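You operate a simulated robot arm through the tools that you are given. There is no shell and no other tool. Be economical: measure what you need, move in short steps, check, and stop when the job is done.

Carry out the task below with a simulated two-armed robot. There is one attempt and no reset: what you move stays moved.

Task
Put the carton marked bands on the top of the wooden table away on the top of the shelf over the long counter. Then put the five-hundred gram weight with green neck on the thin flat weight with white ring. Then open the drawer marked spares. The order counts. Set down upright: carton marked bands, five-hundred gram weight with green neck.

Only the result counts: the job must be done as asked and must still hold three seconds after the hand-in. Knocking over, shifting, dropping, spilling or breaking anything else fails it.

Robot
Two 7-joint arms with two-finger parallel grippers on one trunk, on a base that drives. Base frame: it is fixed to the floor where the robot stands at the start and does not move with it; the origin is under the middle of the robot, x ahead of it, y to its left, z up; the surface under the hand at the start is at about z = 860. Lengths are in mm, angles in rad, forces in N, time in s.
The left shoulder is at the start at [62, 196, 1321], the right one opposite. With the tool pointing down near the work surface each hand reaches from about 100 to 660 mm from the robot's upright axis, wherever it stands, measured 20 degrees to its own side. Places, roughly: drawer marked spares [800, -6400, 200]; top of the shelf over the long counter (86x17 cm) [-1300, 60, 1360]. Payload 1.57 kg a hand.
The tool frame of a hand sits at the grasp point between the pads (the TCP): z along the fingers, y along the line on which they close. The tips reach 30 mm beyond it. The gripper opens to 110 mm. The fingers are 24 mm wide and 12 mm thick; the gripper's body (48 by 112 mm) begins 78 mm behind the TCP.
Orientation is that of the tool frame in the base frame, as [roll, pitch, yaw] about the fixed x, y, z axes, in that order (R = Rz(yaw) Ry(pitch) Rx(roll)). With the fingers straight down and closing along the base's y, the tool's x points along the base's -x, its y along +y and its z along -z.

Tools
- The arms move only by the tool drive_tool. It takes "left_plan", "right_plan" or both (then of equal length, played together; a hand with none holds still); each is a list that holds one entry, the list of rows, each a list of 6 numbers: the shift along the base's x, y, z in units of 40 mm (1.0 is 40 mm), then the turn, a rotation vector about the base's x, y, z in units of 8 degrees (1.0 is 8 degrees). In form: [[[tx, ty, tz, ax, ay, az], ...]]. A call has 1 to 20 rows; each row shifts and turns the commanded pose from where the row before left it. "left_fingers" and "right_fingers" are, for a hand that has rows, the finger opening in mm, from 0 to 110, set as the call begins (left out, the last holds). A call with a number of a shift or a turn outside -1 to 1 is refused whole. Each row takes 0.2 s and may step no farther than 50 mm and 0.15 rad from the row before; otherwise, or with a gripper value out of range, the whole call is refused. A pose out of reach is approached as far as the arm can. The call stops where the force on the tool passes 40 N (or 10 N more than at its start, if that is more) or the arm is blocked; 0.2 s more then pass. Each finger travels about 72 mm/s and halts on what it meets, pressing with about 39 N; the grip force reading is that of the motor and also rises with nothing between the fingers. The clock runs only during rows and for 0.2 s after the last one: add rows that do not move to give the fingers time. The reply holds the time, the measured pose of the TCP, the force on the tool along the base axes, the opening and the grip force, in the units named above and with some noise, with the torque about the TCP (base axes, N m) and any sound that the robot's microphone picked up.
- Cameras (640 x 400 px; columns grow to the right, rows downward): "scene" is now at [81.1, 26.7, 1881.4]; the picture's right is [0.51, -0.86, -0.00], its down [-0.80, -0.47, -0.36] and it looks along [0.31, 0.18, -0.93] (base axes); focal length 214 px, centre (320, 200). "left" rides on the left gripper at [70, -16, -141] in its tool frame; the picture's right is [0.23, 0.97, 0.00], its down [-0.85, 0.20, -0.48] and it looks along [-0.47, 0.11, 0.88] (tool axes); focal length 222 px, centre (320, 200). "right" rides on the right gripper at [70, 16, -141] in its tool frame; the picture's right is [-0.23, 0.97, 0.00], its down [-0.85, -0.20, -0.48] and it looks along [-0.47, -0.11, 0.88] (tool axes); focal length 222 px, centre (320, 200). There is no depth. A picture from a camera that has moved, and an enlarged one, comes with that camera's place and axes in the base frame and with its lens.
- capture(camera): a new picture of that camera. The clock stands still meanwhile.
- raise_lower(by): slides the trunk up (or, below 0, down) by that many mm; the arms and the scene camera ride with it, the base frame stays. It gives what a move gives, with no picture.
- base_move(legs): drives the robot by 1 to 6 legs, each [ahead, left, turn to the left] in mm, mm and rad, along the robot's own axes; the way and the turn of a leg run together, so that a leg with both is an arc; at most 1500 mm and 3.142 rad a leg. The arms and the cameras ride along, it lands a little off, and it stops where it bumps. It gives what a move gives.
- turn_head(pan, tilt): turns the head with the scene camera to pan (to the left, within 1.501 rad either way) and tilt (down, from -0.506 to 1.204), counted from straight ahead of the robot. It gives what a move gives.
- close_up(camera, box): a new picture of the part [left, top, right, bottom] of that camera's present view, enlarged. The clock stands still meanwhile.
- close_job(): hands the job in; it is judged then, once.

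Work in short steps. Places have to be worked out from the pictures, the camera data and where the tool is seen: move nearer, look again, correct. Check each grasp and each placing, and mend what went wrong. You have 165 turns and 130 pictures in all, those below and enlarged ones among them. Open the grippers and draw the arms clear of the work before you hand the job in, unless the task says otherwise; then end with one line.

The tools are called after "Emit:" as a command line: name --argument value ..., lists and objects as JSON in quotes. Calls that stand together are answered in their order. drive_tool: Moves the arms, as the interface text tells. Its arguments: {"type":"object","properties":{"left_plan":{"type":"array","items":{"type":"array","items":{"type":"array","items":{"type":"number"}}}},"left_fingers":{"type":"number"},"right_plan":{"type":"array","items":{"type":"array","items":{"type":"array","items":{"type":"number"}}}},"right_fingers":{"type":"number"}},"required":[]} The other tools are called the same way: raise_lower (by) slides the trunk up or down; base_move (legs) drives the base; turn_head (pan, tilt) turns the head that bears the scene camera; capture (camera) takes a picture; close_up (camera, box) takes an enlarged picture of a part of a camera's view; close_job () hands the job in.

At the start:

```text
clock: 0.0
left_position: [380.0, -22.2, 1541.6]
left_orientation: [3.14, -0.001, -3.141]
left_contact_force: [-0.5, 0.1, 0.2]
left_torque: [-0.03, 0.0, 0.03]
left_gripper_width: 110.0
left_finger_force: 0.0
right_position: [297.3, -427.4, 1642.0]
right_orientation: [3.14, -0.002, -3.141]
right_contact_force: [-0.1, -0.4, 0.0]
right_torque: [0.0, 0.0, 0.01]
right_gripper_width: 110.2
right_finger_force: 0.1
trunk travel left (down, up): [-916.0, 74.0]
robot x, y, heading: [-3.1, -0.5, 0.001]
head pan, tilt: [0.531, 1.201]
```

scene: 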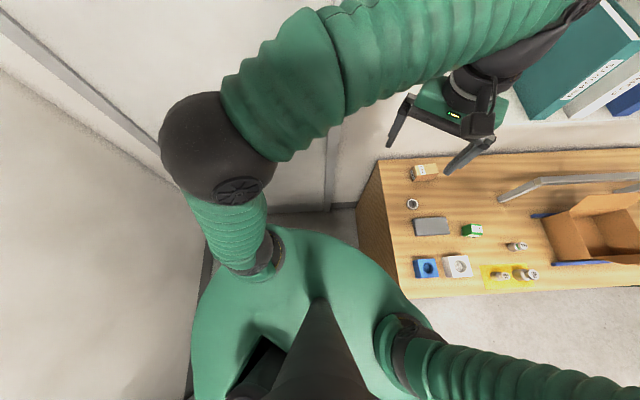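
right: 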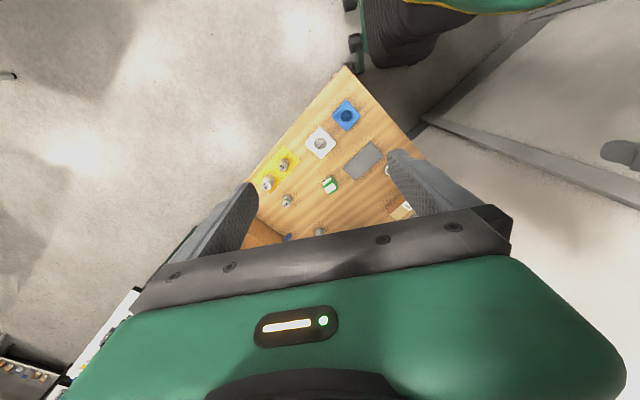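
left: 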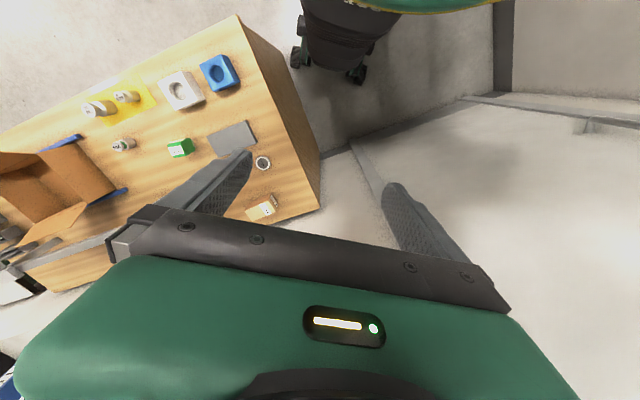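

I start by enlarging the view of the table to identify the items.

Emit:
close_up --camera "scene" --box '[380, 140, 640, 300]'

Emit:
close_up --camera "left" --box '[60, 20, 320, 240]'

```text
2.46 times, centred on (510, 220) of scene
camera zoom: at [81.1, 26.7, 1881.4], right [0.51, -0.86, 0.0], down [-0.8, -0.47, -0.36], along [0.31, 0.18, -0.93], focal length 528 px, centre (-148, 151)
```

zoom: 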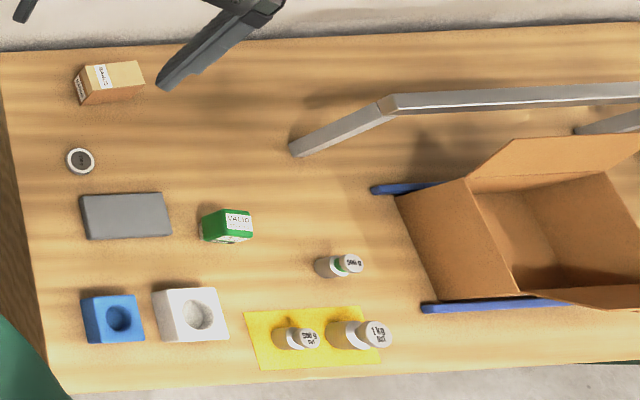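

```text
1.82 times, centred on (190, 130) of left
camera zoom: at [310.8, -40.6, 1682.2], right [-0.23, 0.97, 0.0], down [0.86, 0.2, 0.48], along [0.47, 0.11, -0.88], focal length 404 px, centre (556, 327)
```

zoom: 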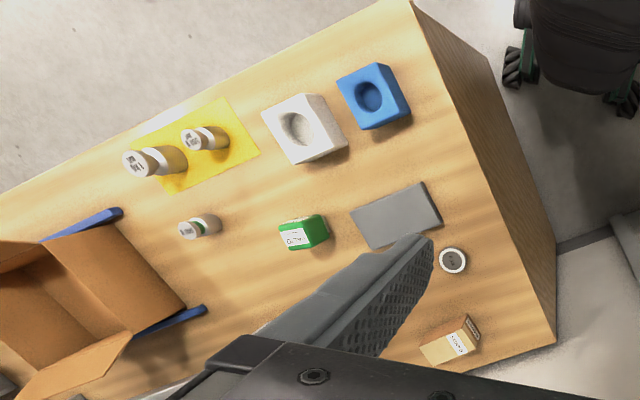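

Let me read the labels more closely.

Emit:
close_up --camera "scene" --box '[400, 155, 490, 240]'

Emit:
close_up --camera "scene" --box '[470, 225, 560, 290]'

```text
4.71 times, centred on (445, 198) of scene
camera zoom: at [81.1, 26.7, 1881.4], right [0.51, -0.86, 0.0], down [-0.8, -0.47, -0.36], along [0.31, 0.18, -0.93], focal length 1009 px, centre (-268, 212)
```

zoom: 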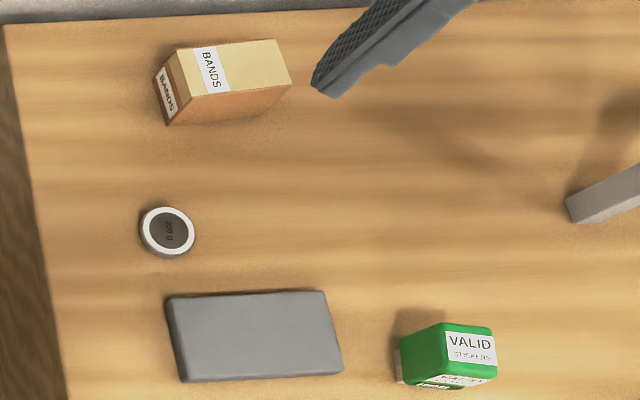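

```text
6.15 times, centred on (515, 258) of scene
camera zoom: at [81.1, 26.7, 1881.4], right [0.51, -0.86, 0.0], down [-0.8, -0.47, -0.36], along [0.31, 0.18, -0.93], focal length 1320 px, centre (-880, -154)
```

zoom: 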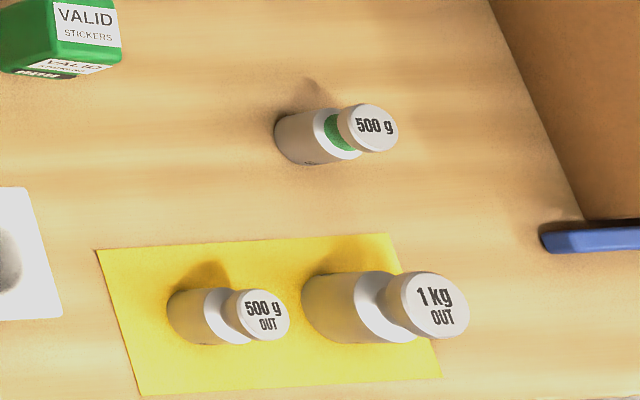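

The BANDS carton sits at the back left of the table, with the 200 g white-ring weight and the green-neck 500 g weight also located. The robot stands off the table's left end, which is turned about -0.96 rad. I turn to face that end and look.

Emit:
base_move --legs '[[0, 0, -0.961]]'

Emit:
turn_head --pan 0.5 --tilt 0.7

Emit:
capture --camera "scene"

```text
clock: 2.9
left_position: [200.4, -324.5, 1540.8]
left_orientation: [3.14, 0.001, 2.183]
left_contact_force: [-0.4, -0.3, 0.1]
left_torque: [0.02, 0.01, 0.03]
left_gripper_width: 110.0
left_finger_force: 0.0
right_position: [-179.7, -487.5, 1642.2]
right_orientation: [3.141, -0.001, 2.183]
right_contact_force: [-0.1, 0.4, 0.3]
right_torque: [0.02, 0.01, 0.01]
right_gripper_width: 110.1
right_finger_force: 0.0
trunk travel left (down, up): [-916.0, 74.0]
robot x, y, heading: [5.5, 2.6, -0.956]
head pan, tilt: [0.531, 1.201]
```

```text
clock: 3.8
left_position: [200.3, -323.3, 1541.5]
left_orientation: [3.141, 0.001, 2.18]
left_contact_force: [0.7, 0.2, -0.3]
left_torque: [0.02, 0.01, 0.01]
left_gripper_width: 110.3
left_finger_force: 0.0
right_position: [-180.0, -486.6, 1643.1]
right_orientation: [-3.141, -0.001, 2.182]
right_contact_force: [0.7, -0.2, 0.2]
right_torque: [0.01, -0.01, 0.02]
right_gripper_width: 110.0
right_finger_force: 0.0
trunk travel left (down, up): [-916.0, 74.0]
robot x, y, heading: [0.7, 1.1, -0.955]
head pan, tilt: [0.499, 0.7]
```

```text
122 pictures are left
camera scene: at [93.0, -64.9, 1917.3], right [-0.45, -0.9, 0.0], down [-0.58, 0.29, -0.76], along [0.68, -0.34, -0.65], focal length 214 px, centre (320, 200)
```

scene: 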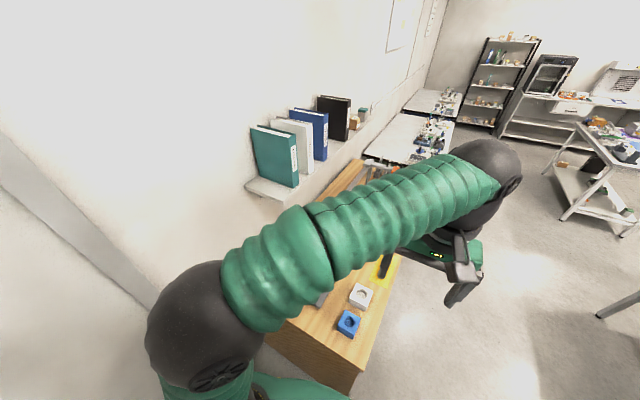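

The wall is on the left and a binder shelf hangs just past the carton, so clearance matters. Before choosing a grasp I want to see the target shelf behind me.

Emit:
turn_head --pan -1.5 --tilt 0.5

Emit:
capture --camera "scene"

```text
clock: 5.7
left_position: [199.9, -323.9, 1540.8]
left_orientation: [3.141, 0.001, 2.18]
left_contact_force: [0.6, 0.0, 0.1]
left_torque: [-0.02, 0.02, -0.01]
left_gripper_width: 110.0
left_finger_force: 0.1
right_position: [-180.9, -486.7, 1641.9]
right_orientation: [3.141, 0.001, 2.18]
right_contact_force: [-0.2, 0.2, 0.2]
right_torque: [-0.01, 0.01, 0.0]
right_gripper_width: 110.1
right_finger_force: 0.0
trunk travel left (down, up): [-916.0, 74.0]
robot x, y, heading: [-1.0, -1.3, -0.961]
head pan, tilt: [-1.499, 0.499]
```

```text
121 pictures are left
camera scene: at [-53.7, -84.7, 1935.0], right [-0.63, 0.78, 0.0], down [0.37, 0.3, -0.88], along [-0.68, -0.55, -0.48], focal length 214 px, centre (320, 200)
```

scene: 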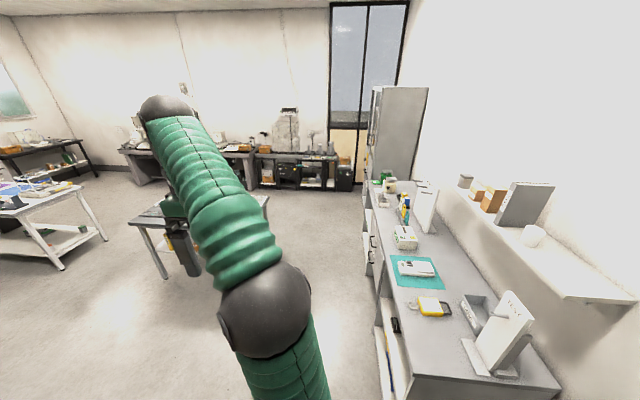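

The target shelf's near end is free for about 200 mm (bowl farther along), and it is reachable with the left arm from beside the counter's end. So I use the left hand for the carton; first I lower it off the table's end.

Emit:
drive_tool --left_plan '[[[0.377, 0.342, -0.833, 0, 0, 0], [0.377, 0.342, -0.833, 0, 0, 0], [0.377, 0.342, -0.833, 0, 0, 0], [0.377, 0.342, -0.833, 0, 0, 0], [0.377, 0.342, -0.833, 0, 0, 0], [0.377, 0.342, -0.833, 0, 0, 0], [0.377, 0.342, -0.833, 0, 0, 0], [0.377, 0.342, -0.833, 0, 0, 0], [0.377, 0.342, -0.833, 0, 0, 0], [0.377, 0.342, -0.833, 0, 0, 0], [0.377, 0.342, -0.833, 0, 0, 0], [0.377, 0.342, -0.833, 0, 0, 0]]]' --left_fingers 110

Emit:
turn_head --pan 0.3 --tilt 0.9

Emit:
capture --camera "scene"

Emit:
capture --camera "left"

```text
clock: 8.3
left_position: [383.4, -159.3, 1140.6]
left_orientation: [-3.139, -0.003, 2.181]
left_contact_force: [0.9, 0.1, -0.9]
left_torque: [0.02, -0.01, -0.02]
left_gripper_width: 110.4
left_finger_force: 0.0
right_position: [-177.4, -486.4, 1642.2]
right_orientation: [-3.141, -0.003, 2.181]
right_contact_force: [0.3, 0.0, -0.5]
right_torque: [0.01, 0.01, 0.01]
right_gripper_width: 110.1
right_finger_force: 0.0
trunk travel left (down, up): [-916.0, 74.0]
robot x, y, heading: [0.4, 0.7, -0.963]
head pan, tilt: [-1.499, 0.499]
```

```text
clock: 10.1
left_position: [381.5, -158.7, 1141.1]
left_orientation: [3.141, 0.0, 2.18]
left_contact_force: [-0.1, -0.5, -0.3]
left_torque: [-0.01, 0.03, 0.0]
left_gripper_width: 110.0
left_finger_force: 0.0
right_position: [-179.7, -486.0, 1644.0]
right_orientation: [-3.141, 0.0, 2.183]
right_contact_force: [-0.1, -0.2, -0.1]
right_torque: [-0.02, 0.0, -0.03]
right_gripper_width: 110.1
right_finger_force: 0.0
trunk travel left (down, up): [-916.0, 74.0]
robot x, y, heading: [-0.6, -2.5, -0.961]
head pan, tilt: [0.3, 0.901]
```

```text
120 pictures are left
camera scene: at [77.9, -72.8, 1901.2], right [-0.61, -0.79, 0.0], down [-0.62, 0.48, -0.62], along [0.49, -0.38, -0.78], focal length 214 px, centre (320, 200)
```

scene: 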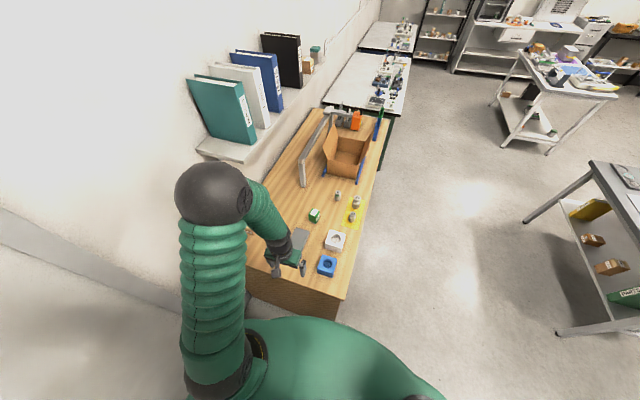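

```text
119 pictures are left
camera left: at [327.8, -112.7, 1283.3], right [0.67, 0.74, 0.0], down [0.65, -0.59, 0.48], along [0.36, -0.32, -0.88], focal length 222 px, centre (320, 200)
```

left: 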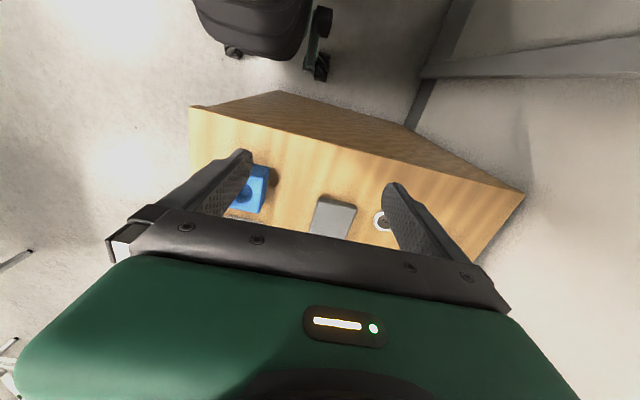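

The arm has room; wall and binder shelf are clear. I shift the base left 220 mm and ahead 55 mm, then look with the left camera.

Emit:
base_move --legs '[[0, 220, 0], [55, 0, 0]]'

Emit:
capture --camera "left"

Emit:
capture --camera "scene"

```text
clock: 12.3
left_position: [588.9, -67.6, 1146.2]
left_orientation: [-3.14, 0.011, 2.18]
left_contact_force: [-0.8, 0.3, 0.8]
left_torque: [-0.05, -0.04, -0.02]
left_gripper_width: 110.1
left_finger_force: 0.2
right_position: [23.5, -389.2, 1647.2]
right_orientation: [-3.138, 0.012, 2.179]
right_contact_force: [-1.2, 0.9, 0.9]
right_torque: [-0.09, -0.04, -0.02]
right_gripper_width: 109.9
right_finger_force: 0.0
trunk travel left (down, up): [-916.0, 74.0]
robot x, y, heading: [212.0, 78.9, -0.964]
head pan, tilt: [0.3, 0.901]
```

```text
118 pictures are left
camera left: at [533.2, -20.4, 1286.3], right [0.67, 0.74, 0.0], down [0.65, -0.58, 0.49], along [0.36, -0.33, -0.87], focal length 222 px, centre (320, 200)
```

left: 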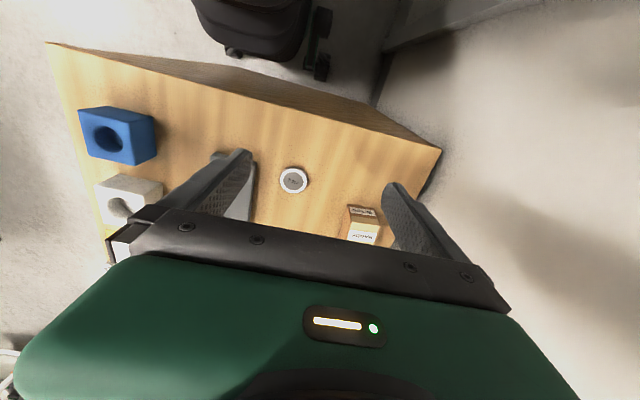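

```text
117 pictures are left
camera scene: at [283.2, 25.2, 1902.2], right [-0.61, -0.79, 0.0], down [-0.62, 0.48, -0.63], along [0.49, -0.39, -0.78], focal length 214 px, centre (320, 200)
```

scene: 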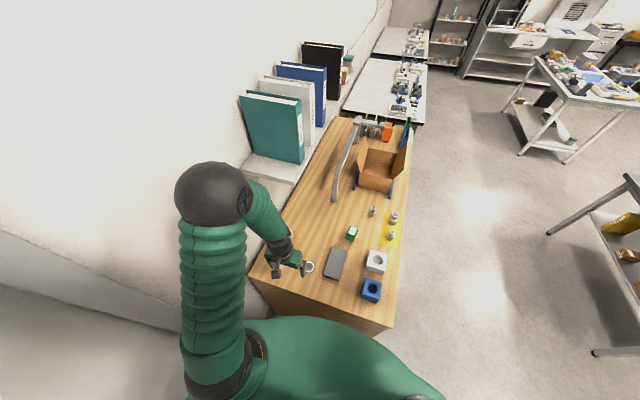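

The carton centre works out near (836,-168), about 59 wide and 120 long, aligned with the table. I move the hand lower and most of the way toward it, then look.

Emit:
drive_tool --left_plan '[[[0.6, -0.1, -0.6, 0, 0, 0], [0.6, -0.1, -0.6, 0, 0, 0], [0.6, -0.2, -0.6, 0, 0, 0], [0.6, -0.2, -0.6, 0, 0, 0], [0.6, -0.2, -0.6, 0, 0, 0], [0.6, -0.2, -0.6, 0, 0, 0], [0.6, -0.3, 0, 0, 0, 0], [0.6, -0.3, 0, 0, 0, 0]]]'

Emit:
capture --camera "left"

Emit:
capture --camera "scene"

```text
clock: 14.1
left_position: [786.4, -141.2, 996.0]
left_orientation: [-3.138, -0.002, 2.181]
left_contact_force: [-0.2, 0.3, -0.4]
left_torque: [-0.03, 0.01, 0.03]
left_gripper_width: 110.1
left_finger_force: 0.1
right_position: [33.4, -404.3, 1643.6]
right_orientation: [-3.138, 0.002, 2.181]
right_contact_force: [0.6, -0.8, -0.3]
right_torque: [0.01, -0.01, -0.01]
right_gripper_width: 110.1
right_finger_force: 0.0
trunk travel left (down, up): [-916.0, 74.0]
robot x, y, heading: [210.2, 81.0, -0.963]
head pan, tilt: [0.3, 0.901]
```

```text
116 pictures are left
camera left: at [732.9, -94.8, 1137.6], right [0.67, 0.74, 0.0], down [0.65, -0.59, 0.48], along [0.35, -0.32, -0.88], focal length 222 px, centre (320, 200)
```

left: 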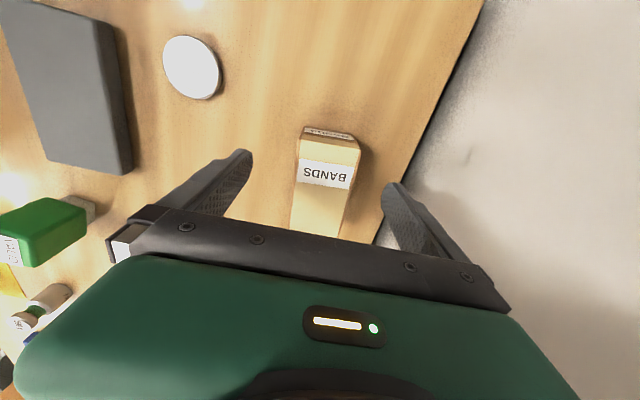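

```text
115 pictures are left
camera scene: at [296.6, 8.2, 1900.9], right [-0.61, -0.79, 0.0], down [-0.62, 0.48, -0.62], along [0.49, -0.38, -0.79], focal length 214 px, centre (320, 200)
```

scene: 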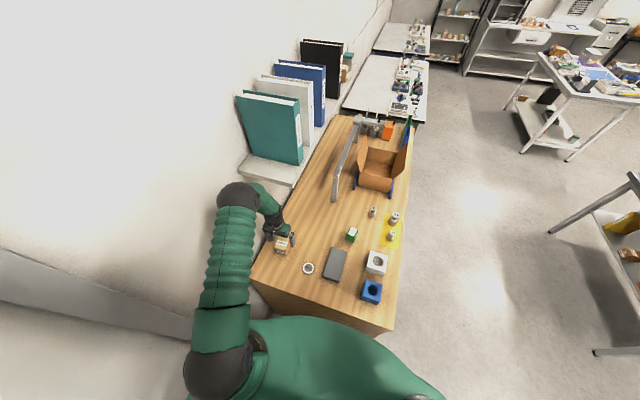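

The carton is about 62 wide, 45 tall, turned ~0.065 rad from the fingers. I align over (815,-166), then go down to z≈895.

Emit:
drive_tool --left_plan '[[[0.72, -0.62, 0, 0, 0, 0.465], [0, 0, -0.6, 0, 0, 0], [0, 0, -0.6, 0, 0, 0]]]'

Emit:
capture --camera "left"

```text
clock: 14.9
left_position: [814.9, -165.3, 948.5]
left_orientation: [-3.139, 0.0, 2.245]
left_contact_force: [0.0, -0.8, -0.6]
left_torque: [0.0, 0.05, 0.04]
left_gripper_width: 109.8
left_finger_force: 0.0
right_position: [33.8, -402.9, 1643.4]
right_orientation: [-3.137, 0.003, 2.179]
right_contact_force: [0.3, 0.2, 0.6]
right_torque: [-0.03, 0.03, -0.02]
right_gripper_width: 110.1
right_finger_force: 0.0
trunk travel left (down, up): [-916.0, 74.0]
robot x, y, heading: [210.5, 81.4, -0.959]
head pan, tilt: [0.3, 0.901]
```

```text
114 pictures are left
camera left: at [758.3, -122.2, 1091.0], right [0.62, 0.79, 0.0], down [0.69, -0.54, 0.48], along [0.37, -0.3, -0.88], focal length 222 px, centre (320, 200)
```

left: 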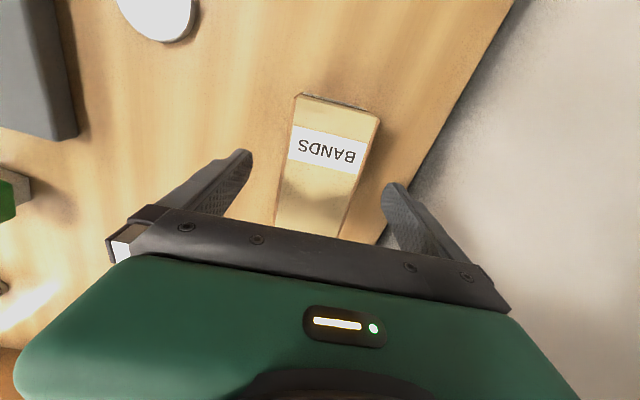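

The carton is centred and aligned between the fingers. I go down and close.

Emit:
drive_tool --left_plan '[[[0, 0, -0.65, 0, 0, 0], [0, 0, -0.65, 0, 0, 0]]]'

Emit:
drive_tool --left_plan '[[[0, 0, 0, 0, 0, 0], [0, 0, 0, 0, 0, 0], [0, 0, 0, 0, 0, 0], [0, 0, 0, 0, 0, 0], [0, 0, 0, 0, 0, 0]]]' --left_fingers 0

```text
clock: 15.5
left_position: [812.6, -165.7, 897.2]
left_orientation: [3.138, 0.001, 2.244]
left_contact_force: [0.5, 0.4, -0.2]
left_torque: [0.04, -0.01, 0.02]
left_gripper_width: 110.0
left_finger_force: 0.1
right_position: [28.4, -406.2, 1641.9]
right_orientation: [3.14, 0.002, 2.177]
right_contact_force: [0.6, -0.9, -0.1]
right_torque: [0.04, 0.03, 0.01]
right_gripper_width: 110.2
right_finger_force: 0.1
trunk travel left (down, up): [-916.0, 74.0]
robot x, y, heading: [209.7, 79.0, -0.964]
head pan, tilt: [0.3, 0.901]
```

```text
clock: 16.7
left_position: [812.0, -165.7, 897.8]
left_orientation: [3.142, 0.001, 2.244]
left_contact_force: [0.4, 0.8, 0.5]
left_torque: [-0.08, -0.07, 0.03]
left_gripper_width: 61.6
left_finger_force: 39.2
right_position: [29.0, -404.3, 1642.8]
right_orientation: [3.141, 0.002, 2.178]
right_contact_force: [0.3, 0.3, -0.2]
right_torque: [-0.03, -0.05, 0.01]
right_gripper_width: 110.1
right_finger_force: 0.0
trunk travel left (down, up): [-916.0, 74.0]
robot x, y, heading: [214.0, 80.4, -0.962]
head pan, tilt: [0.3, 0.901]
```

Gripped at 61.6 mm. I lift a little and draw back away from the shelf, then rise.

Emit:
drive_tool --left_plan '[[[0, 0, 0.8, 0, 0, 0], [0, 0, 0.8, 0, 0, 0], [-0.5, 0.4, 0.3, 0, 0, 0], [-0.6, 0.4, 0.3, 0, 0, 0], [-0.6, 0.4, 0.3, 0, 0, 0], [-0.6, 0.3, 0.3, 0, 0, 0], [-0.6, 0.3, 0.3, 0, 0, 0], [-0.6, 0.3, 0.6, 0, 0, 0], [-0.6, 0.2, 0.6, 0, 0, 0], [-0.6, 0.1, 0.6, 0, 0, 0], [-0.6, 0.1, 0.6, 0, 0, 0]]]'

Emit:
capture --camera "left"

```text
clock: 19.1
left_position: [599.3, -67.4, 1118.6]
left_orientation: [3.142, 0.002, 2.244]
left_contact_force: [0.3, -0.2, -0.9]
left_torque: [-0.02, -0.03, 0.01]
left_gripper_width: 61.6
left_finger_force: 39.0
right_position: [25.6, -404.4, 1642.7]
right_orientation: [3.141, 0.003, 2.179]
right_contact_force: [-0.2, 0.3, 0.1]
right_torque: [-0.02, 0.0, 0.03]
right_gripper_width: 109.9
right_finger_force: 0.0
trunk travel left (down, up): [-916.0, 74.0]
robot x, y, heading: [213.4, 80.4, -0.956]
head pan, tilt: [0.3, 0.901]
```

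```text
113 pictures are left
camera left: at [541.0, -24.7, 1260.5], right [0.62, 0.78, 0.0], down [0.69, -0.54, 0.48], along [0.38, -0.3, -0.88], focal length 222 px, centre (320, 200)
```

left: 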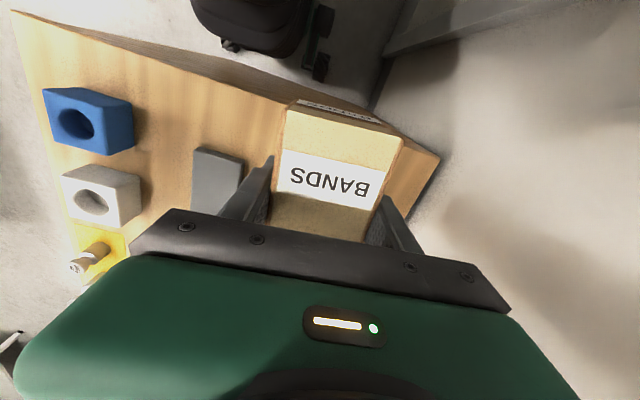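

Carton is secure. I back away from the table and then lift the hand high before turning round.

Emit:
base_move --legs '[[-200, 0, 0], [0, -220, 0]]'

Emit:
drive_tool --left_plan '[[[0, 0, 0.95, 0, 0, 0], [0, 0, 0.95, 0, 0, 0], [0, 0, 0.95, 0, 0, 0], [0, 0, 0.95, 0, 0, 0], [0, 0, 0.95, 0, 0, 0], [0, 0, 0.95, 0, 0, 0], [0, 0, 0.95, 0, 0, 0], [0, 0, 0.95, 0, 0, 0], [0, 0, 0.95, 0, 0, 0], [0, 0, 0.95, 0, 0, 0]]]'

Emit:
base_move --legs '[[0, 0, -1.6]]'

Emit:
turn_head --pan -0.8 --tilt 0.6

Emit:
capture --camera "scene"

```text
clock: 22.0
left_position: [307.8, -26.5, 1117.4]
left_orientation: [-3.139, 0.001, 2.241]
left_contact_force: [0.9, -0.5, -1.2]
left_torque: [-0.05, -0.01, 0.02]
left_gripper_width: 61.5
left_finger_force: 39.0
right_position: [-261.9, -361.0, 1646.6]
right_orientation: [-3.135, 0.0, 2.176]
right_contact_force: [-0.1, -0.1, 0.1]
right_torque: [-0.04, 0.07, -0.02]
right_gripper_width: 110.0
right_finger_force: 0.0
trunk travel left (down, up): [-916.0, 74.0]
robot x, y, heading: [-84.6, 119.6, -0.965]
head pan, tilt: [0.3, 0.901]
```

```text
clock: 24.2
left_position: [301.5, -31.3, 1499.6]
left_orientation: [3.138, 0.002, 2.242]
left_contact_force: [0.9, 0.3, 0.1]
left_torque: [-0.02, -0.01, -0.01]
left_gripper_width: 61.4
left_finger_force: 38.9
right_position: [-270.2, -367.5, 1642.6]
right_orientation: [3.14, 0.003, 2.176]
right_contact_force: [0.3, 0.5, -0.2]
right_torque: [0.03, 0.03, -0.01]
right_gripper_width: 109.9
right_finger_force: 0.1
trunk travel left (down, up): [-916.0, 74.0]
robot x, y, heading: [-85.9, 118.5, -0.96]
head pan, tilt: [0.3, 0.901]
```

```text
clock: 28.5
left_position: [-238.8, -265.5, 1496.9]
left_orientation: [-3.141, 0.0, 0.654]
left_contact_force: [-0.5, -0.5, -0.9]
left_torque: [0.01, 0.01, 0.0]
left_gripper_width: 61.5
left_finger_force: 39.3
right_position: [-563.7, 311.3, 1642.6]
right_orientation: [-3.141, 0.001, 0.59]
right_contact_force: [-0.7, 0.7, -0.5]
right_torque: [0.01, 0.0, 0.01]
right_gripper_width: 109.8
right_finger_force: 0.1
trunk travel left (down, up): [-916.0, 74.0]
robot x, y, heading: [-86.6, 117.8, -2.547]
head pan, tilt: [0.3, 0.901]
```

```text
clock: 29.8
left_position: [-239.1, -264.6, 1498.3]
left_orientation: [3.138, 0.0, 0.655]
left_contact_force: [0.0, 0.7, -1.3]
left_torque: [-0.05, -0.01, -0.01]
left_gripper_width: 61.6
left_finger_force: 39.1
right_position: [-565.0, 310.7, 1642.9]
right_orientation: [3.141, 0.002, 0.59]
right_contact_force: [-0.6, 0.7, -0.5]
right_torque: [-0.05, 0.02, 0.01]
right_gripper_width: 110.1
right_finger_force: 0.0
trunk travel left (down, up): [-916.0, 74.0]
robot x, y, heading: [-86.1, 117.6, -2.548]
head pan, tilt: [-0.799, 0.6]
```

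```text
112 pictures are left
camera scene: at [-196.9, 120.5, 1925.9], right [0.21, 0.98, 0.0], down [0.55, -0.12, -0.82], along [-0.81, 0.17, -0.57], focal length 214 px, centre (320, 200)
```

scene: 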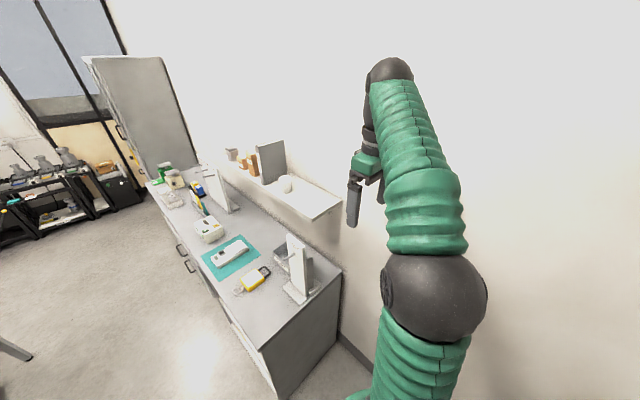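

The shelf's near front corner is at about (-870,229), with 190 mm free before the bowl. I turn to face the wall behind the shelf.

Emit:
base_move --legs '[[0, 0, -1.554]]'

Emit:
turn_head --pan 0.5 --tilt 0.8

Emit:
capture --camera "scene"

```text
clock: 34.0
left_position: [-468.3, 270.8, 1497.5]
left_orientation: [3.14, 0.001, -0.909]
left_contact_force: [-0.2, -0.3, -0.3]
left_torque: [-0.01, -0.03, -0.02]
left_gripper_width: 61.6
left_finger_force: 39.0
right_position: [105.4, 601.7, 1642.7]
right_orientation: [3.141, 0.003, -0.973]
right_contact_force: [0.3, -0.8, 0.2]
right_torque: [0.01, 0.02, -0.03]
right_gripper_width: 109.9
right_finger_force: 0.1
trunk travel left (down, up): [-916.0, 74.0]
robot x, y, heading: [-85.5, 118.9, 2.165]
head pan, tilt: [-0.799, 0.6]
```

```text
clock: 35.5
left_position: [-468.1, 271.7, 1496.8]
left_orientation: [3.14, 0.0, -0.909]
left_contact_force: [0.5, -0.3, -1.0]
left_torque: [-0.02, 0.01, 0.0]
left_gripper_width: 61.7
left_finger_force: 38.4
right_position: [105.7, 601.8, 1642.8]
right_orientation: [3.142, 0.005, -0.974]
right_contact_force: [-0.8, -0.6, -0.6]
right_torque: [0.05, -0.01, -0.02]
right_gripper_width: 109.8
right_finger_force: 0.1
trunk travel left (down, up): [-916.0, 74.0]
robot x, y, heading: [-85.6, 117.3, 2.164]
head pan, tilt: [0.499, 0.799]
```

```text
111 pictures are left
camera scene: at [-172.3, 183.3, 1909.1], right [0.46, 0.89, 0.0], down [0.64, -0.33, -0.7], along [-0.62, 0.32, -0.72], focal length 214 px, centre (320, 200)
```

scene: 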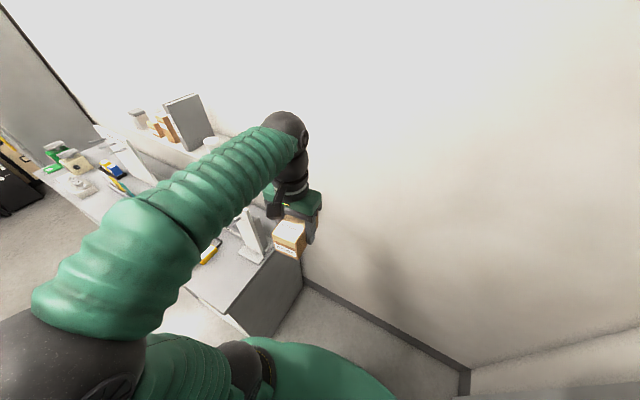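

The floor by the wall is clear. I drive ahead then sideways toward the counter's end.

Emit:
base_move --legs '[[215, 0, 0.016], [0, 265, 0]]'

Emit:
turn_head --pan 0.6 --tilt 0.9

Emit:
capture --camera "scene"

Emit:
capture --camera "left"

```text
clock: 38.6
left_position: [-805.6, 289.8, 1499.1]
left_orientation: [3.139, 0.001, -0.896]
left_contact_force: [0.4, 0.6, -1.0]
left_torque: [0.01, -0.04, -0.01]
left_gripper_width: 61.5
left_finger_force: 38.7
right_position: [-236.0, 628.9, 1642.7]
right_orientation: [3.139, 0.002, -0.961]
right_contact_force: [0.7, -1.3, -0.5]
right_torque: [0.03, 0.01, -0.01]
right_gripper_width: 109.8
right_finger_force: 0.0
trunk travel left (down, up): [-916.0, 74.0]
robot x, y, heading: [-419.6, 145.0, 2.18]
head pan, tilt: [0.499, 0.799]
```

```text
clock: 39.3
left_position: [-812.2, 287.8, 1497.1]
left_orientation: [-3.139, 0.001, -0.895]
left_contact_force: [-0.2, -0.3, -1.2]
left_torque: [0.0, -0.03, -0.01]
left_gripper_width: 61.5
left_finger_force: 38.8
right_position: [-241.5, 625.1, 1643.6]
right_orientation: [-3.14, 0.003, -0.959]
right_contact_force: [0.8, 0.0, 0.5]
right_torque: [0.04, -0.04, -0.02]
right_gripper_width: 109.9
right_finger_force: 0.2
trunk travel left (down, up): [-916.0, 74.0]
robot x, y, heading: [-422.8, 140.9, 2.186]
head pan, tilt: [0.6, 0.901]
```

```text
110 pictures are left
camera scene: at [-514.0, 193.1, 1901.1], right [0.35, 0.94, 0.0], down [0.74, -0.27, -0.62], along [-0.58, 0.22, -0.78], focal length 214 px, centre (320, 200)
```

scene: 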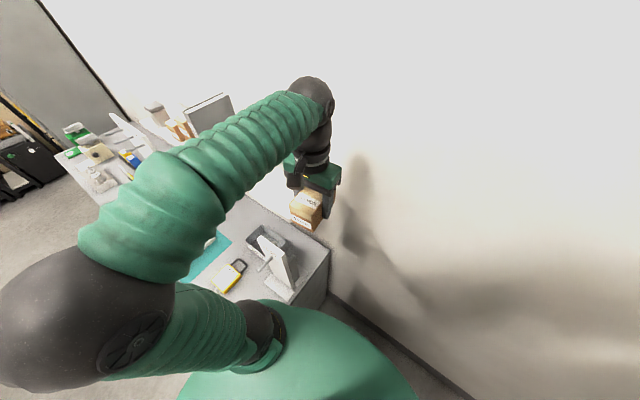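

```text
109 pictures are left
camera left: at [-755.7, 241.0, 1639.2], right [-0.62, -0.79, 0.0], down [-0.69, 0.54, 0.48], along [-0.38, 0.3, -0.88], focal length 222 px, centre (320, 200)
```

left: 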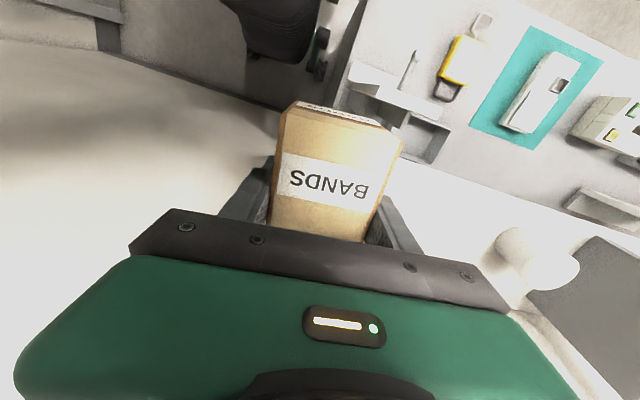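

Let me enlarge the shelf part of this view to check its front edge.

Emit:
close_up --camera "left" --box '[360, 120, 640, 320]'

```text
2.00 times, centred on (500, 220) of left
camera zoom: at [-755.7, 241.0, 1639.2], right [-0.62, -0.79, 0.0], down [-0.69, 0.54, 0.48], along [-0.38, 0.3, -0.88], focal length 444 px, centre (-40, 160)
```

zoom: 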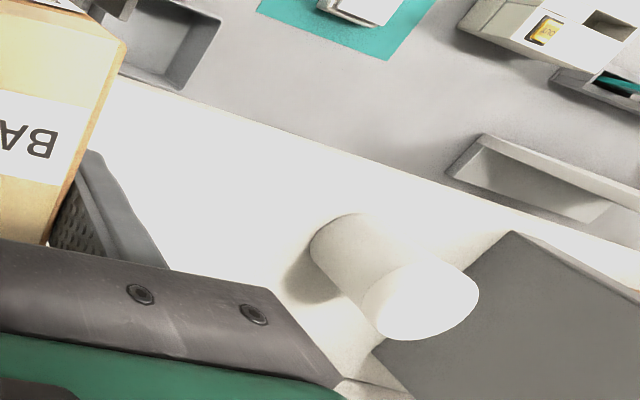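

Front edge confirmed on the line through (-889,218) and the cup starts ~225 mm from the end. I move the carton over (-979,245), squaring it to the shelf, and lower part way.

Emit:
drive_tool --left_plan '[[[-0.696, -0.18, 0, 0, 0, -0.09], [-0.696, -0.18, 0, 0, 0, -0.09], [-0.696, -0.18, 0, 0, 0, -0.09], [-0.696, -0.18, 0, 0, 0, -0.09], [-0.696, -0.18, 0, 0, 0, -0.09], [-0.696, -0.18, 0, 0, 0, -0.09], [0, 0, -0.7, 0, 0, 0], [0, 0, -0.7, 0, 0, 0]]]'

Emit:
capture --camera "left"

Emit:
close_up --camera "scene" --box '[160, 60, 400, 260]'

```text
clock: 41.1
left_position: [-973.9, 246.3, 1442.5]
left_orientation: [3.14, 0.002, -0.969]
left_contact_force: [0.4, -0.6, -0.9]
left_torque: [-0.01, -0.02, 0.01]
left_gripper_width: 61.4
left_finger_force: 38.9
right_position: [-239.6, 626.5, 1642.0]
right_orientation: [-3.142, 0.003, -0.961]
right_contact_force: [0.4, -0.4, 0.0]
right_torque: [0.01, 0.03, 0.01]
right_gripper_width: 110.1
right_finger_force: 0.1
trunk travel left (down, up): [-916.0, 74.0]
robot x, y, heading: [-419.7, 142.8, 2.188]
head pan, tilt: [0.6, 0.901]
```

```text
107 pictures are left
camera left: at [-922.7, 195.6, 1583.1], right [-0.68, -0.74, 0.0], down [-0.65, 0.59, 0.48], along [-0.35, 0.32, -0.88], focal length 222 px, centre (320, 200)
```

left: 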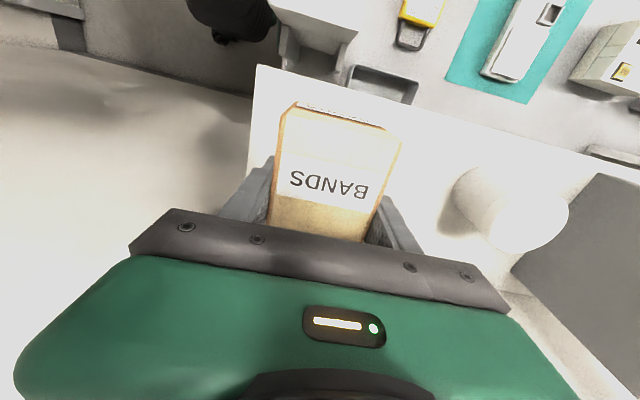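

```text
2.00 times, centred on (280, 160) of scene
camera zoom: at [-510.4, 195.9, 1901.2], right [0.35, 0.94, 0.0], down [0.73, -0.27, -0.62], along [-0.58, 0.22, -0.78], focal length 429 px, centre (400, 280)
```

zoom: 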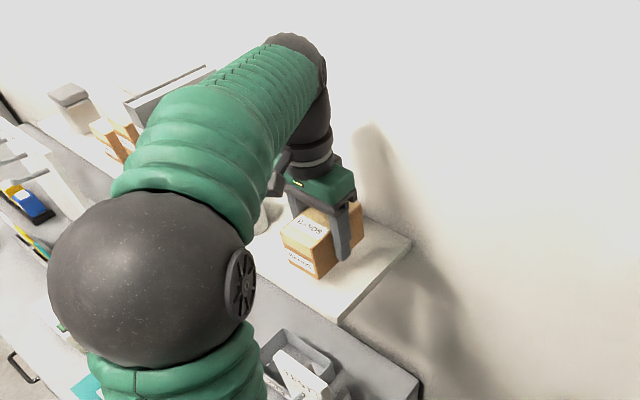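

Corner confirmed at (-878,228) and the carton hangs over the free spot, squared. I lower in small steps toward contact.

Emit:
drive_tool --left_plan '[[[0, 0, -0.4, 0, 0, 0], [0, 0, -0.4, 0, 0, 0], [0, 0, -0.15, 0, 0, 0], [0, 0, 0, 0, 0, 0]]]'

Emit:
drive_tool --left_plan '[[[0, 0, -0.08, 0, 0, 0], [0, 0, 0, 0, 0, 0]]]'

Emit:
drive_tool --left_plan '[[[0, 0, -0.08, 0, 0, 0], [0, 0, 0, 0, 0, 0]]]'

```text
clock: 42.1
left_position: [-974.8, 246.8, 1402.5]
left_orientation: [3.141, 0.002, -0.972]
left_contact_force: [0.3, 0.9, -1.3]
left_torque: [-0.01, 0.04, -0.02]
left_gripper_width: 61.7
left_finger_force: 39.0
right_position: [-237.5, 628.6, 1643.1]
right_orientation: [3.141, 0.002, -0.959]
right_contact_force: [0.8, -0.2, -0.1]
right_torque: [0.0, -0.01, -0.02]
right_gripper_width: 109.8
right_finger_force: 0.1
trunk travel left (down, up): [-916.0, 74.0]
robot x, y, heading: [-421.0, 145.5, 2.182]
head pan, tilt: [0.6, 0.901]
```

```text
clock: 42.7
left_position: [-973.9, 246.4, 1398.5]
left_orientation: [-3.14, -0.001, -0.97]
left_contact_force: [0.1, -0.4, -1.3]
left_torque: [0.02, 0.04, 0.01]
left_gripper_width: 61.7
left_finger_force: 39.0
right_position: [-239.2, 628.3, 1642.0]
right_orientation: [-3.141, 0.003, -0.959]
right_contact_force: [-1.0, 0.1, 0.2]
right_torque: [-0.02, -0.01, 0.0]
right_gripper_width: 110.1
right_finger_force: 0.0
trunk travel left (down, up): [-916.0, 74.0]
robot x, y, heading: [-418.7, 144.9, 2.178]
head pan, tilt: [0.6, 0.901]
```

```text
clock: 43.3
left_position: [-974.1, 245.9, 1398.1]
left_orientation: [3.14, 0.002, -0.97]
left_contact_force: [-1.5, -0.2, 8.7]
left_torque: [-0.11, -0.42, 0.01]
left_gripper_width: 61.6
left_finger_force: 39.4
right_position: [-237.2, 626.4, 1642.3]
right_orientation: [3.141, 0.003, -0.96]
right_contact_force: [0.1, -0.6, 0.6]
right_torque: [-0.01, 0.0, 0.0]
right_gripper_width: 110.0
right_finger_force: 0.1
trunk travel left (down, up): [-916.0, 74.0]
robot x, y, heading: [-421.0, 143.1, 2.182]
head pan, tilt: [0.6, 0.901]
```

Contact with 8.7 N at z≈1398. I open the fingers to 95 mm and rise straight up.

Emit:
drive_tool --left_plan '[[[0, 0, 0, 0, 0, 0], [0, 0, 0, 0, 0, 0], [0, 0, 0, 0, 0, 0]]]' --left_fingers 95

Emit:
drive_tool --left_plan '[[[0, 0, 0.5, 0, 0, 0], [0, 0, 0.7, 0, 0, 0], [0, 0, 0.8, 0, 0, 0], [0, 0, 0.8, 0, 0, 0]]]'

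Emit:
capture --camera "left"

```text
clock: 44.1
left_position: [-974.1, 245.8, 1396.7]
left_orientation: [3.139, 0.002, -0.971]
left_contact_force: [0.6, -1.3, -0.7]
left_torque: [-0.02, -0.01, -0.02]
left_gripper_width: 95.1
left_finger_force: 0.1
right_position: [-238.0, 626.8, 1643.0]
right_orientation: [3.14, 0.004, -0.961]
right_contact_force: [0.0, -0.1, -0.1]
right_torque: [0.04, -0.04, 0.01]
right_gripper_width: 109.7
right_finger_force: 0.1
trunk travel left (down, up): [-916.0, 74.0]
robot x, y, heading: [-425.5, 140.7, 2.182]
head pan, tilt: [0.6, 0.901]
```

```text
clock: 45.1
left_position: [-974.8, 245.7, 1508.0]
left_orientation: [-3.141, 0.0, -0.97]
left_contact_force: [0.2, 0.0, 0.3]
left_torque: [0.0, -0.02, -0.02]
left_gripper_width: 94.8
left_finger_force: 0.1
right_position: [-237.8, 627.4, 1642.3]
right_orientation: [3.139, 0.004, -0.96]
right_contact_force: [-0.1, 0.2, -0.6]
right_torque: [0.02, 0.02, -0.01]
right_gripper_width: 110.0
right_finger_force: 0.0
trunk travel left (down, up): [-916.0, 74.0]
robot x, y, heading: [-422.7, 139.9, 2.184]
head pan, tilt: [0.6, 0.901]
```

```text
105 pictures are left
camera left: at [-921.8, 196.0, 1650.8], right [-0.67, -0.74, 0.0], down [-0.65, 0.59, 0.48], along [-0.35, 0.32, -0.88], focal length 222 px, centre (320, 200)
```

left: 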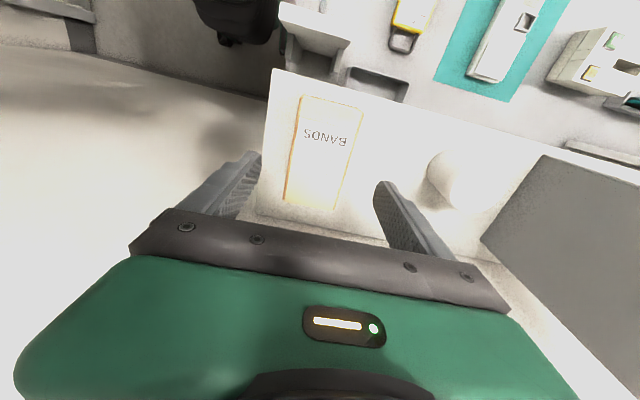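

The carton stands flat and fully on the shelf. I draw the hand back off the shelf, then drive round to the table's long front side.

Emit:
drive_tool --left_plan '[[[0.7, 0.18, 0.1, 0, 0, 0], [0.7, 0.18, 0.1, 0, 0, 0], [0.7, 0.18, 0, 0, 0, 0], [0.7, 0.18, 0, 0, 0, 0], [0.7, 0.18, 0, 0, 0, 0], [0.7, 0.18, 0, 0, 0, 0]]]'

Emit:
base_move --legs '[[-308, 60, 0], [0, 0, -1.574], [-180, 0, 0]]'

Emit:
turn_head --pan -0.7 --tilt 0.7

Emit:
capture --camera "scene"

```text
clock: 46.5
left_position: [-804.0, 289.8, 1519.0]
left_orientation: [3.139, 0.001, -0.971]
left_contact_force: [0.4, 0.1, 0.2]
left_torque: [-0.01, 0.01, 0.02]
left_gripper_width: 95.2
left_finger_force: 0.0
right_position: [-235.3, 627.4, 1642.0]
right_orientation: [3.14, 0.002, -0.959]
right_contact_force: [-0.4, -0.5, -0.3]
right_torque: [0.01, 0.04, 0.01]
right_gripper_width: 110.0
right_finger_force: 0.1
trunk travel left (down, up): [-916.0, 74.0]
robot x, y, heading: [-421.7, 139.5, 2.186]
head pan, tilt: [0.6, 0.901]
```

```text
clock: 53.6
left_position: [-274.8, 128.7, 1517.5]
left_orientation: [3.132, -0.002, -2.565]
left_contact_force: [0.8, 0.1, -0.7]
left_torque: [0.01, 0.06, -0.03]
left_gripper_width: 95.2
left_finger_force: 0.0
right_position: [52.9, -446.5, 1637.3]
right_orientation: [3.13, -0.001, -2.552]
right_contact_force: [1.1, -0.2, -1.4]
right_torque: [0.02, 0.03, -0.01]
right_gripper_width: 109.9
right_finger_force: 0.1
trunk travel left (down, up): [-916.0, 74.0]
robot x, y, heading: [-441.7, -245.9, 0.594]
head pan, tilt: [0.6, 0.901]
```

```text
clock: 55.1
left_position: [-289.5, 141.4, 1516.5]
left_orientation: [-3.139, 0.0, -2.563]
left_contact_force: [0.4, 0.9, 0.0]
left_torque: [-0.05, 0.0, -0.01]
left_gripper_width: 94.8
left_finger_force: 0.1
right_position: [36.7, -433.4, 1645.0]
right_orientation: [-3.137, 0.0, -2.553]
right_contact_force: [-0.4, -0.1, -0.4]
right_torque: [-0.04, -0.05, -0.01]
right_gripper_width: 110.1
right_finger_force: 0.0
trunk travel left (down, up): [-916.0, 74.0]
robot x, y, heading: [-443.5, -245.8, 0.592]
head pan, tilt: [-0.7, 0.7]
```

```text
104 pictures are left
camera scene: at [-332.3, -229.8, 1917.5], right [-0.11, -0.99, 0.0], down [-0.64, 0.07, -0.77], along [0.76, -0.08, -0.64], focal length 214 px, centre (320, 200)
```

scene: 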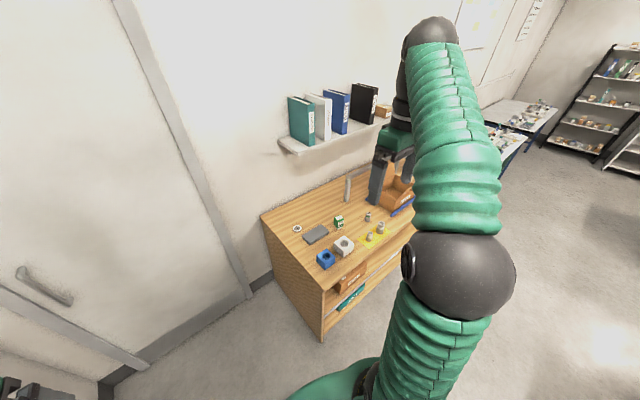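

The way along the table's front is clear. I strafe right 1110 mm to face the green-neck weight, then look.

Emit:
base_move --legs '[[0, 0, 0.018], [0, -1110, 0]]'

Emit:
turn_head --pan 0.2 --tilt 1.0

Emit:
capture --camera "scene"

```text
clock: 61.0
left_position: [340.5, -766.2, 1516.8]
left_orientation: [-3.141, 0.002, -2.545]
left_contact_force: [-1.0, 0.0, 0.0]
left_torque: [-0.01, 0.0, -0.05]
left_gripper_width: 95.1
left_finger_force: 0.0
right_position: [676.0, -1332.1, 1642.6]
right_orientation: [3.141, 0.003, -2.534]
right_contact_force: [0.0, 0.5, -0.7]
right_torque: [0.0, -0.02, 0.0]
right_gripper_width: 110.0
right_finger_force: 0.1
trunk travel left (down, up): [-916.0, 74.0]
robot x, y, heading: [191.5, -1149.8, 0.609]
head pan, tilt: [-0.7, 0.7]
```

```text
clock: 62.2
left_position: [340.5, -765.7, 1516.9]
left_orientation: [3.14, 0.003, -2.545]
left_contact_force: [0.2, -0.4, -0.7]
left_torque: [-0.02, -0.02, 0.01]
left_gripper_width: 95.0
left_finger_force: 0.1
right_position: [678.2, -1335.1, 1643.1]
right_orientation: [3.14, 0.001, -2.533]
right_contact_force: [1.0, -0.4, 0.0]
right_torque: [0.03, -0.02, 0.0]
right_gripper_width: 110.0
right_finger_force: 0.1
trunk travel left (down, up): [-916.0, 74.0]
robot x, y, heading: [191.2, -1150.2, 0.609]
head pan, tilt: [0.201, 1.0]
```

```text
103 pictures are left
camera scene: at [268.2, -1081.8, 1894.0], right [0.73, -0.69, 0.0], down [-0.58, -0.61, -0.54], along [0.37, 0.39, -0.84], focal length 214 px, centre (320, 200)
```

scene: 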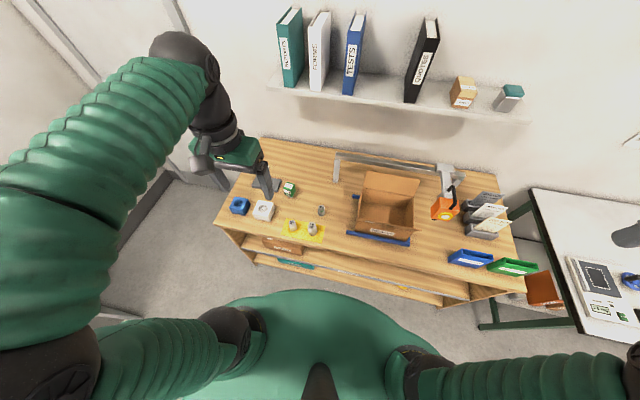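

I enlarge the weights' area for a better fix.

Emit:
close_up --camera "scene" --box '[220, 170, 380, 270]'

```text
4.00 times, centred on (300, 220) of scene
camera zoom: at [268.2, -1081.8, 1894.0], right [0.73, -0.69, 0.0], down [-0.58, -0.61, -0.54], along [0.37, 0.39, -0.84], focal length 858 px, centre (400, 120)
```

zoom: 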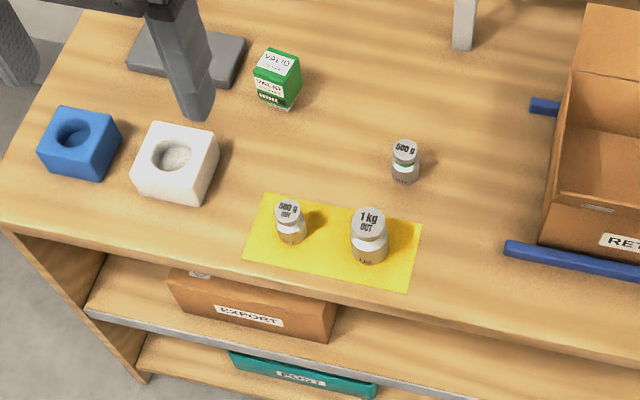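

The green-neck weight stands at about (663,-675), roughly 70 mm tall. I drive 155 mm closer, lower the left hand above it, and look.

Emit:
base_move --legs '[[155, 0, 0]]'

Emit:
drive_tool --left_plan '[[[0.4, 0, -0.97, 0, 0, 0], [0.4, 0, -0.97, 0, 0, 0], [0.4, 0, -0.97, 0, 0, 0], [0.4, 0, -0.97, 0, 0, 0], [0.4, 0, -0.97, 0, 0, 0], [0.4, 0, -0.97, 0, 0, 0], [0.4, 0, -0.97, 0, 0, 0], [0.4, 0, -0.97, 0, 0, 0], [0.4, 0, -0.97, 0, 0, 0], [0.4, 0, -0.97, 0, 0, 0]]]'

Emit:
capture --camera "left"

Emit:
capture --camera "scene"

```text
clock: 63.6
left_position: [462.1, -681.3, 1521.1]
left_orientation: [3.14, 0.007, -2.543]
left_contact_force: [0.2, 0.1, -1.0]
left_torque: [0.04, -0.03, 0.02]
left_gripper_width: 94.8
left_finger_force: 0.1
right_position: [797.5, -1249.1, 1644.5]
right_orientation: [3.14, 0.007, -2.532]
right_contact_force: [-0.8, 0.9, 0.0]
right_torque: [0.06, -0.02, 0.02]
right_gripper_width: 110.1
right_finger_force: 0.1
trunk travel left (down, up): [-916.0, 74.0]
robot x, y, heading: [323.5, -1060.8, 0.614]
head pan, tilt: [0.201, 1.0]
```

```text
clock: 65.8
left_position: [630.9, -675.8, 1128.8]
left_orientation: [3.141, 0.003, -2.544]
left_contact_force: [-0.3, -0.2, 0.0]
left_torque: [-0.02, 0.02, 0.01]
left_gripper_width: 94.7
left_finger_force: 0.2
right_position: [806.6, -1244.2, 1642.2]
right_orientation: [3.139, 0.002, -2.532]
right_contact_force: [0.4, -0.2, -1.1]
right_torque: [0.03, 0.01, 0.01]
right_gripper_width: 110.0
right_finger_force: 0.1
trunk travel left (down, up): [-916.0, 74.0]
robot x, y, heading: [323.1, -1060.8, 0.612]
head pan, tilt: [0.201, 1.0]
```

```text
101 pictures are left
camera left: at [581.3, -729.8, 1270.9], right [-0.74, 0.68, 0.0], down [0.59, 0.64, 0.48], along [0.32, 0.35, -0.88], focal length 222 px, centre (320, 200)
```

left: 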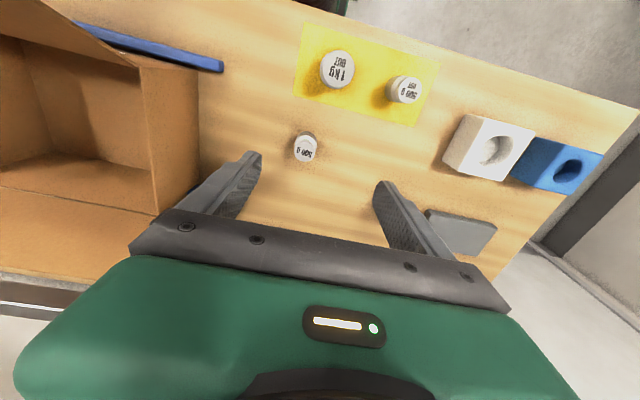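

```text
100 pictures are left
camera scene: at [399.6, -991.1, 1893.9], right [0.73, -0.69, 0.0], down [-0.58, -0.61, -0.54], along [0.37, 0.39, -0.84], focal length 214 px, centre (320, 200)
```

scene: 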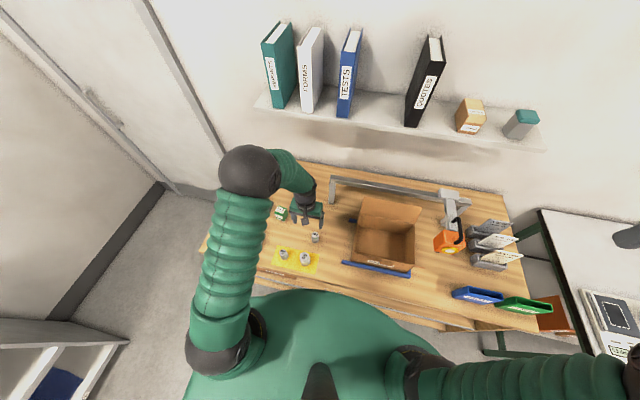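

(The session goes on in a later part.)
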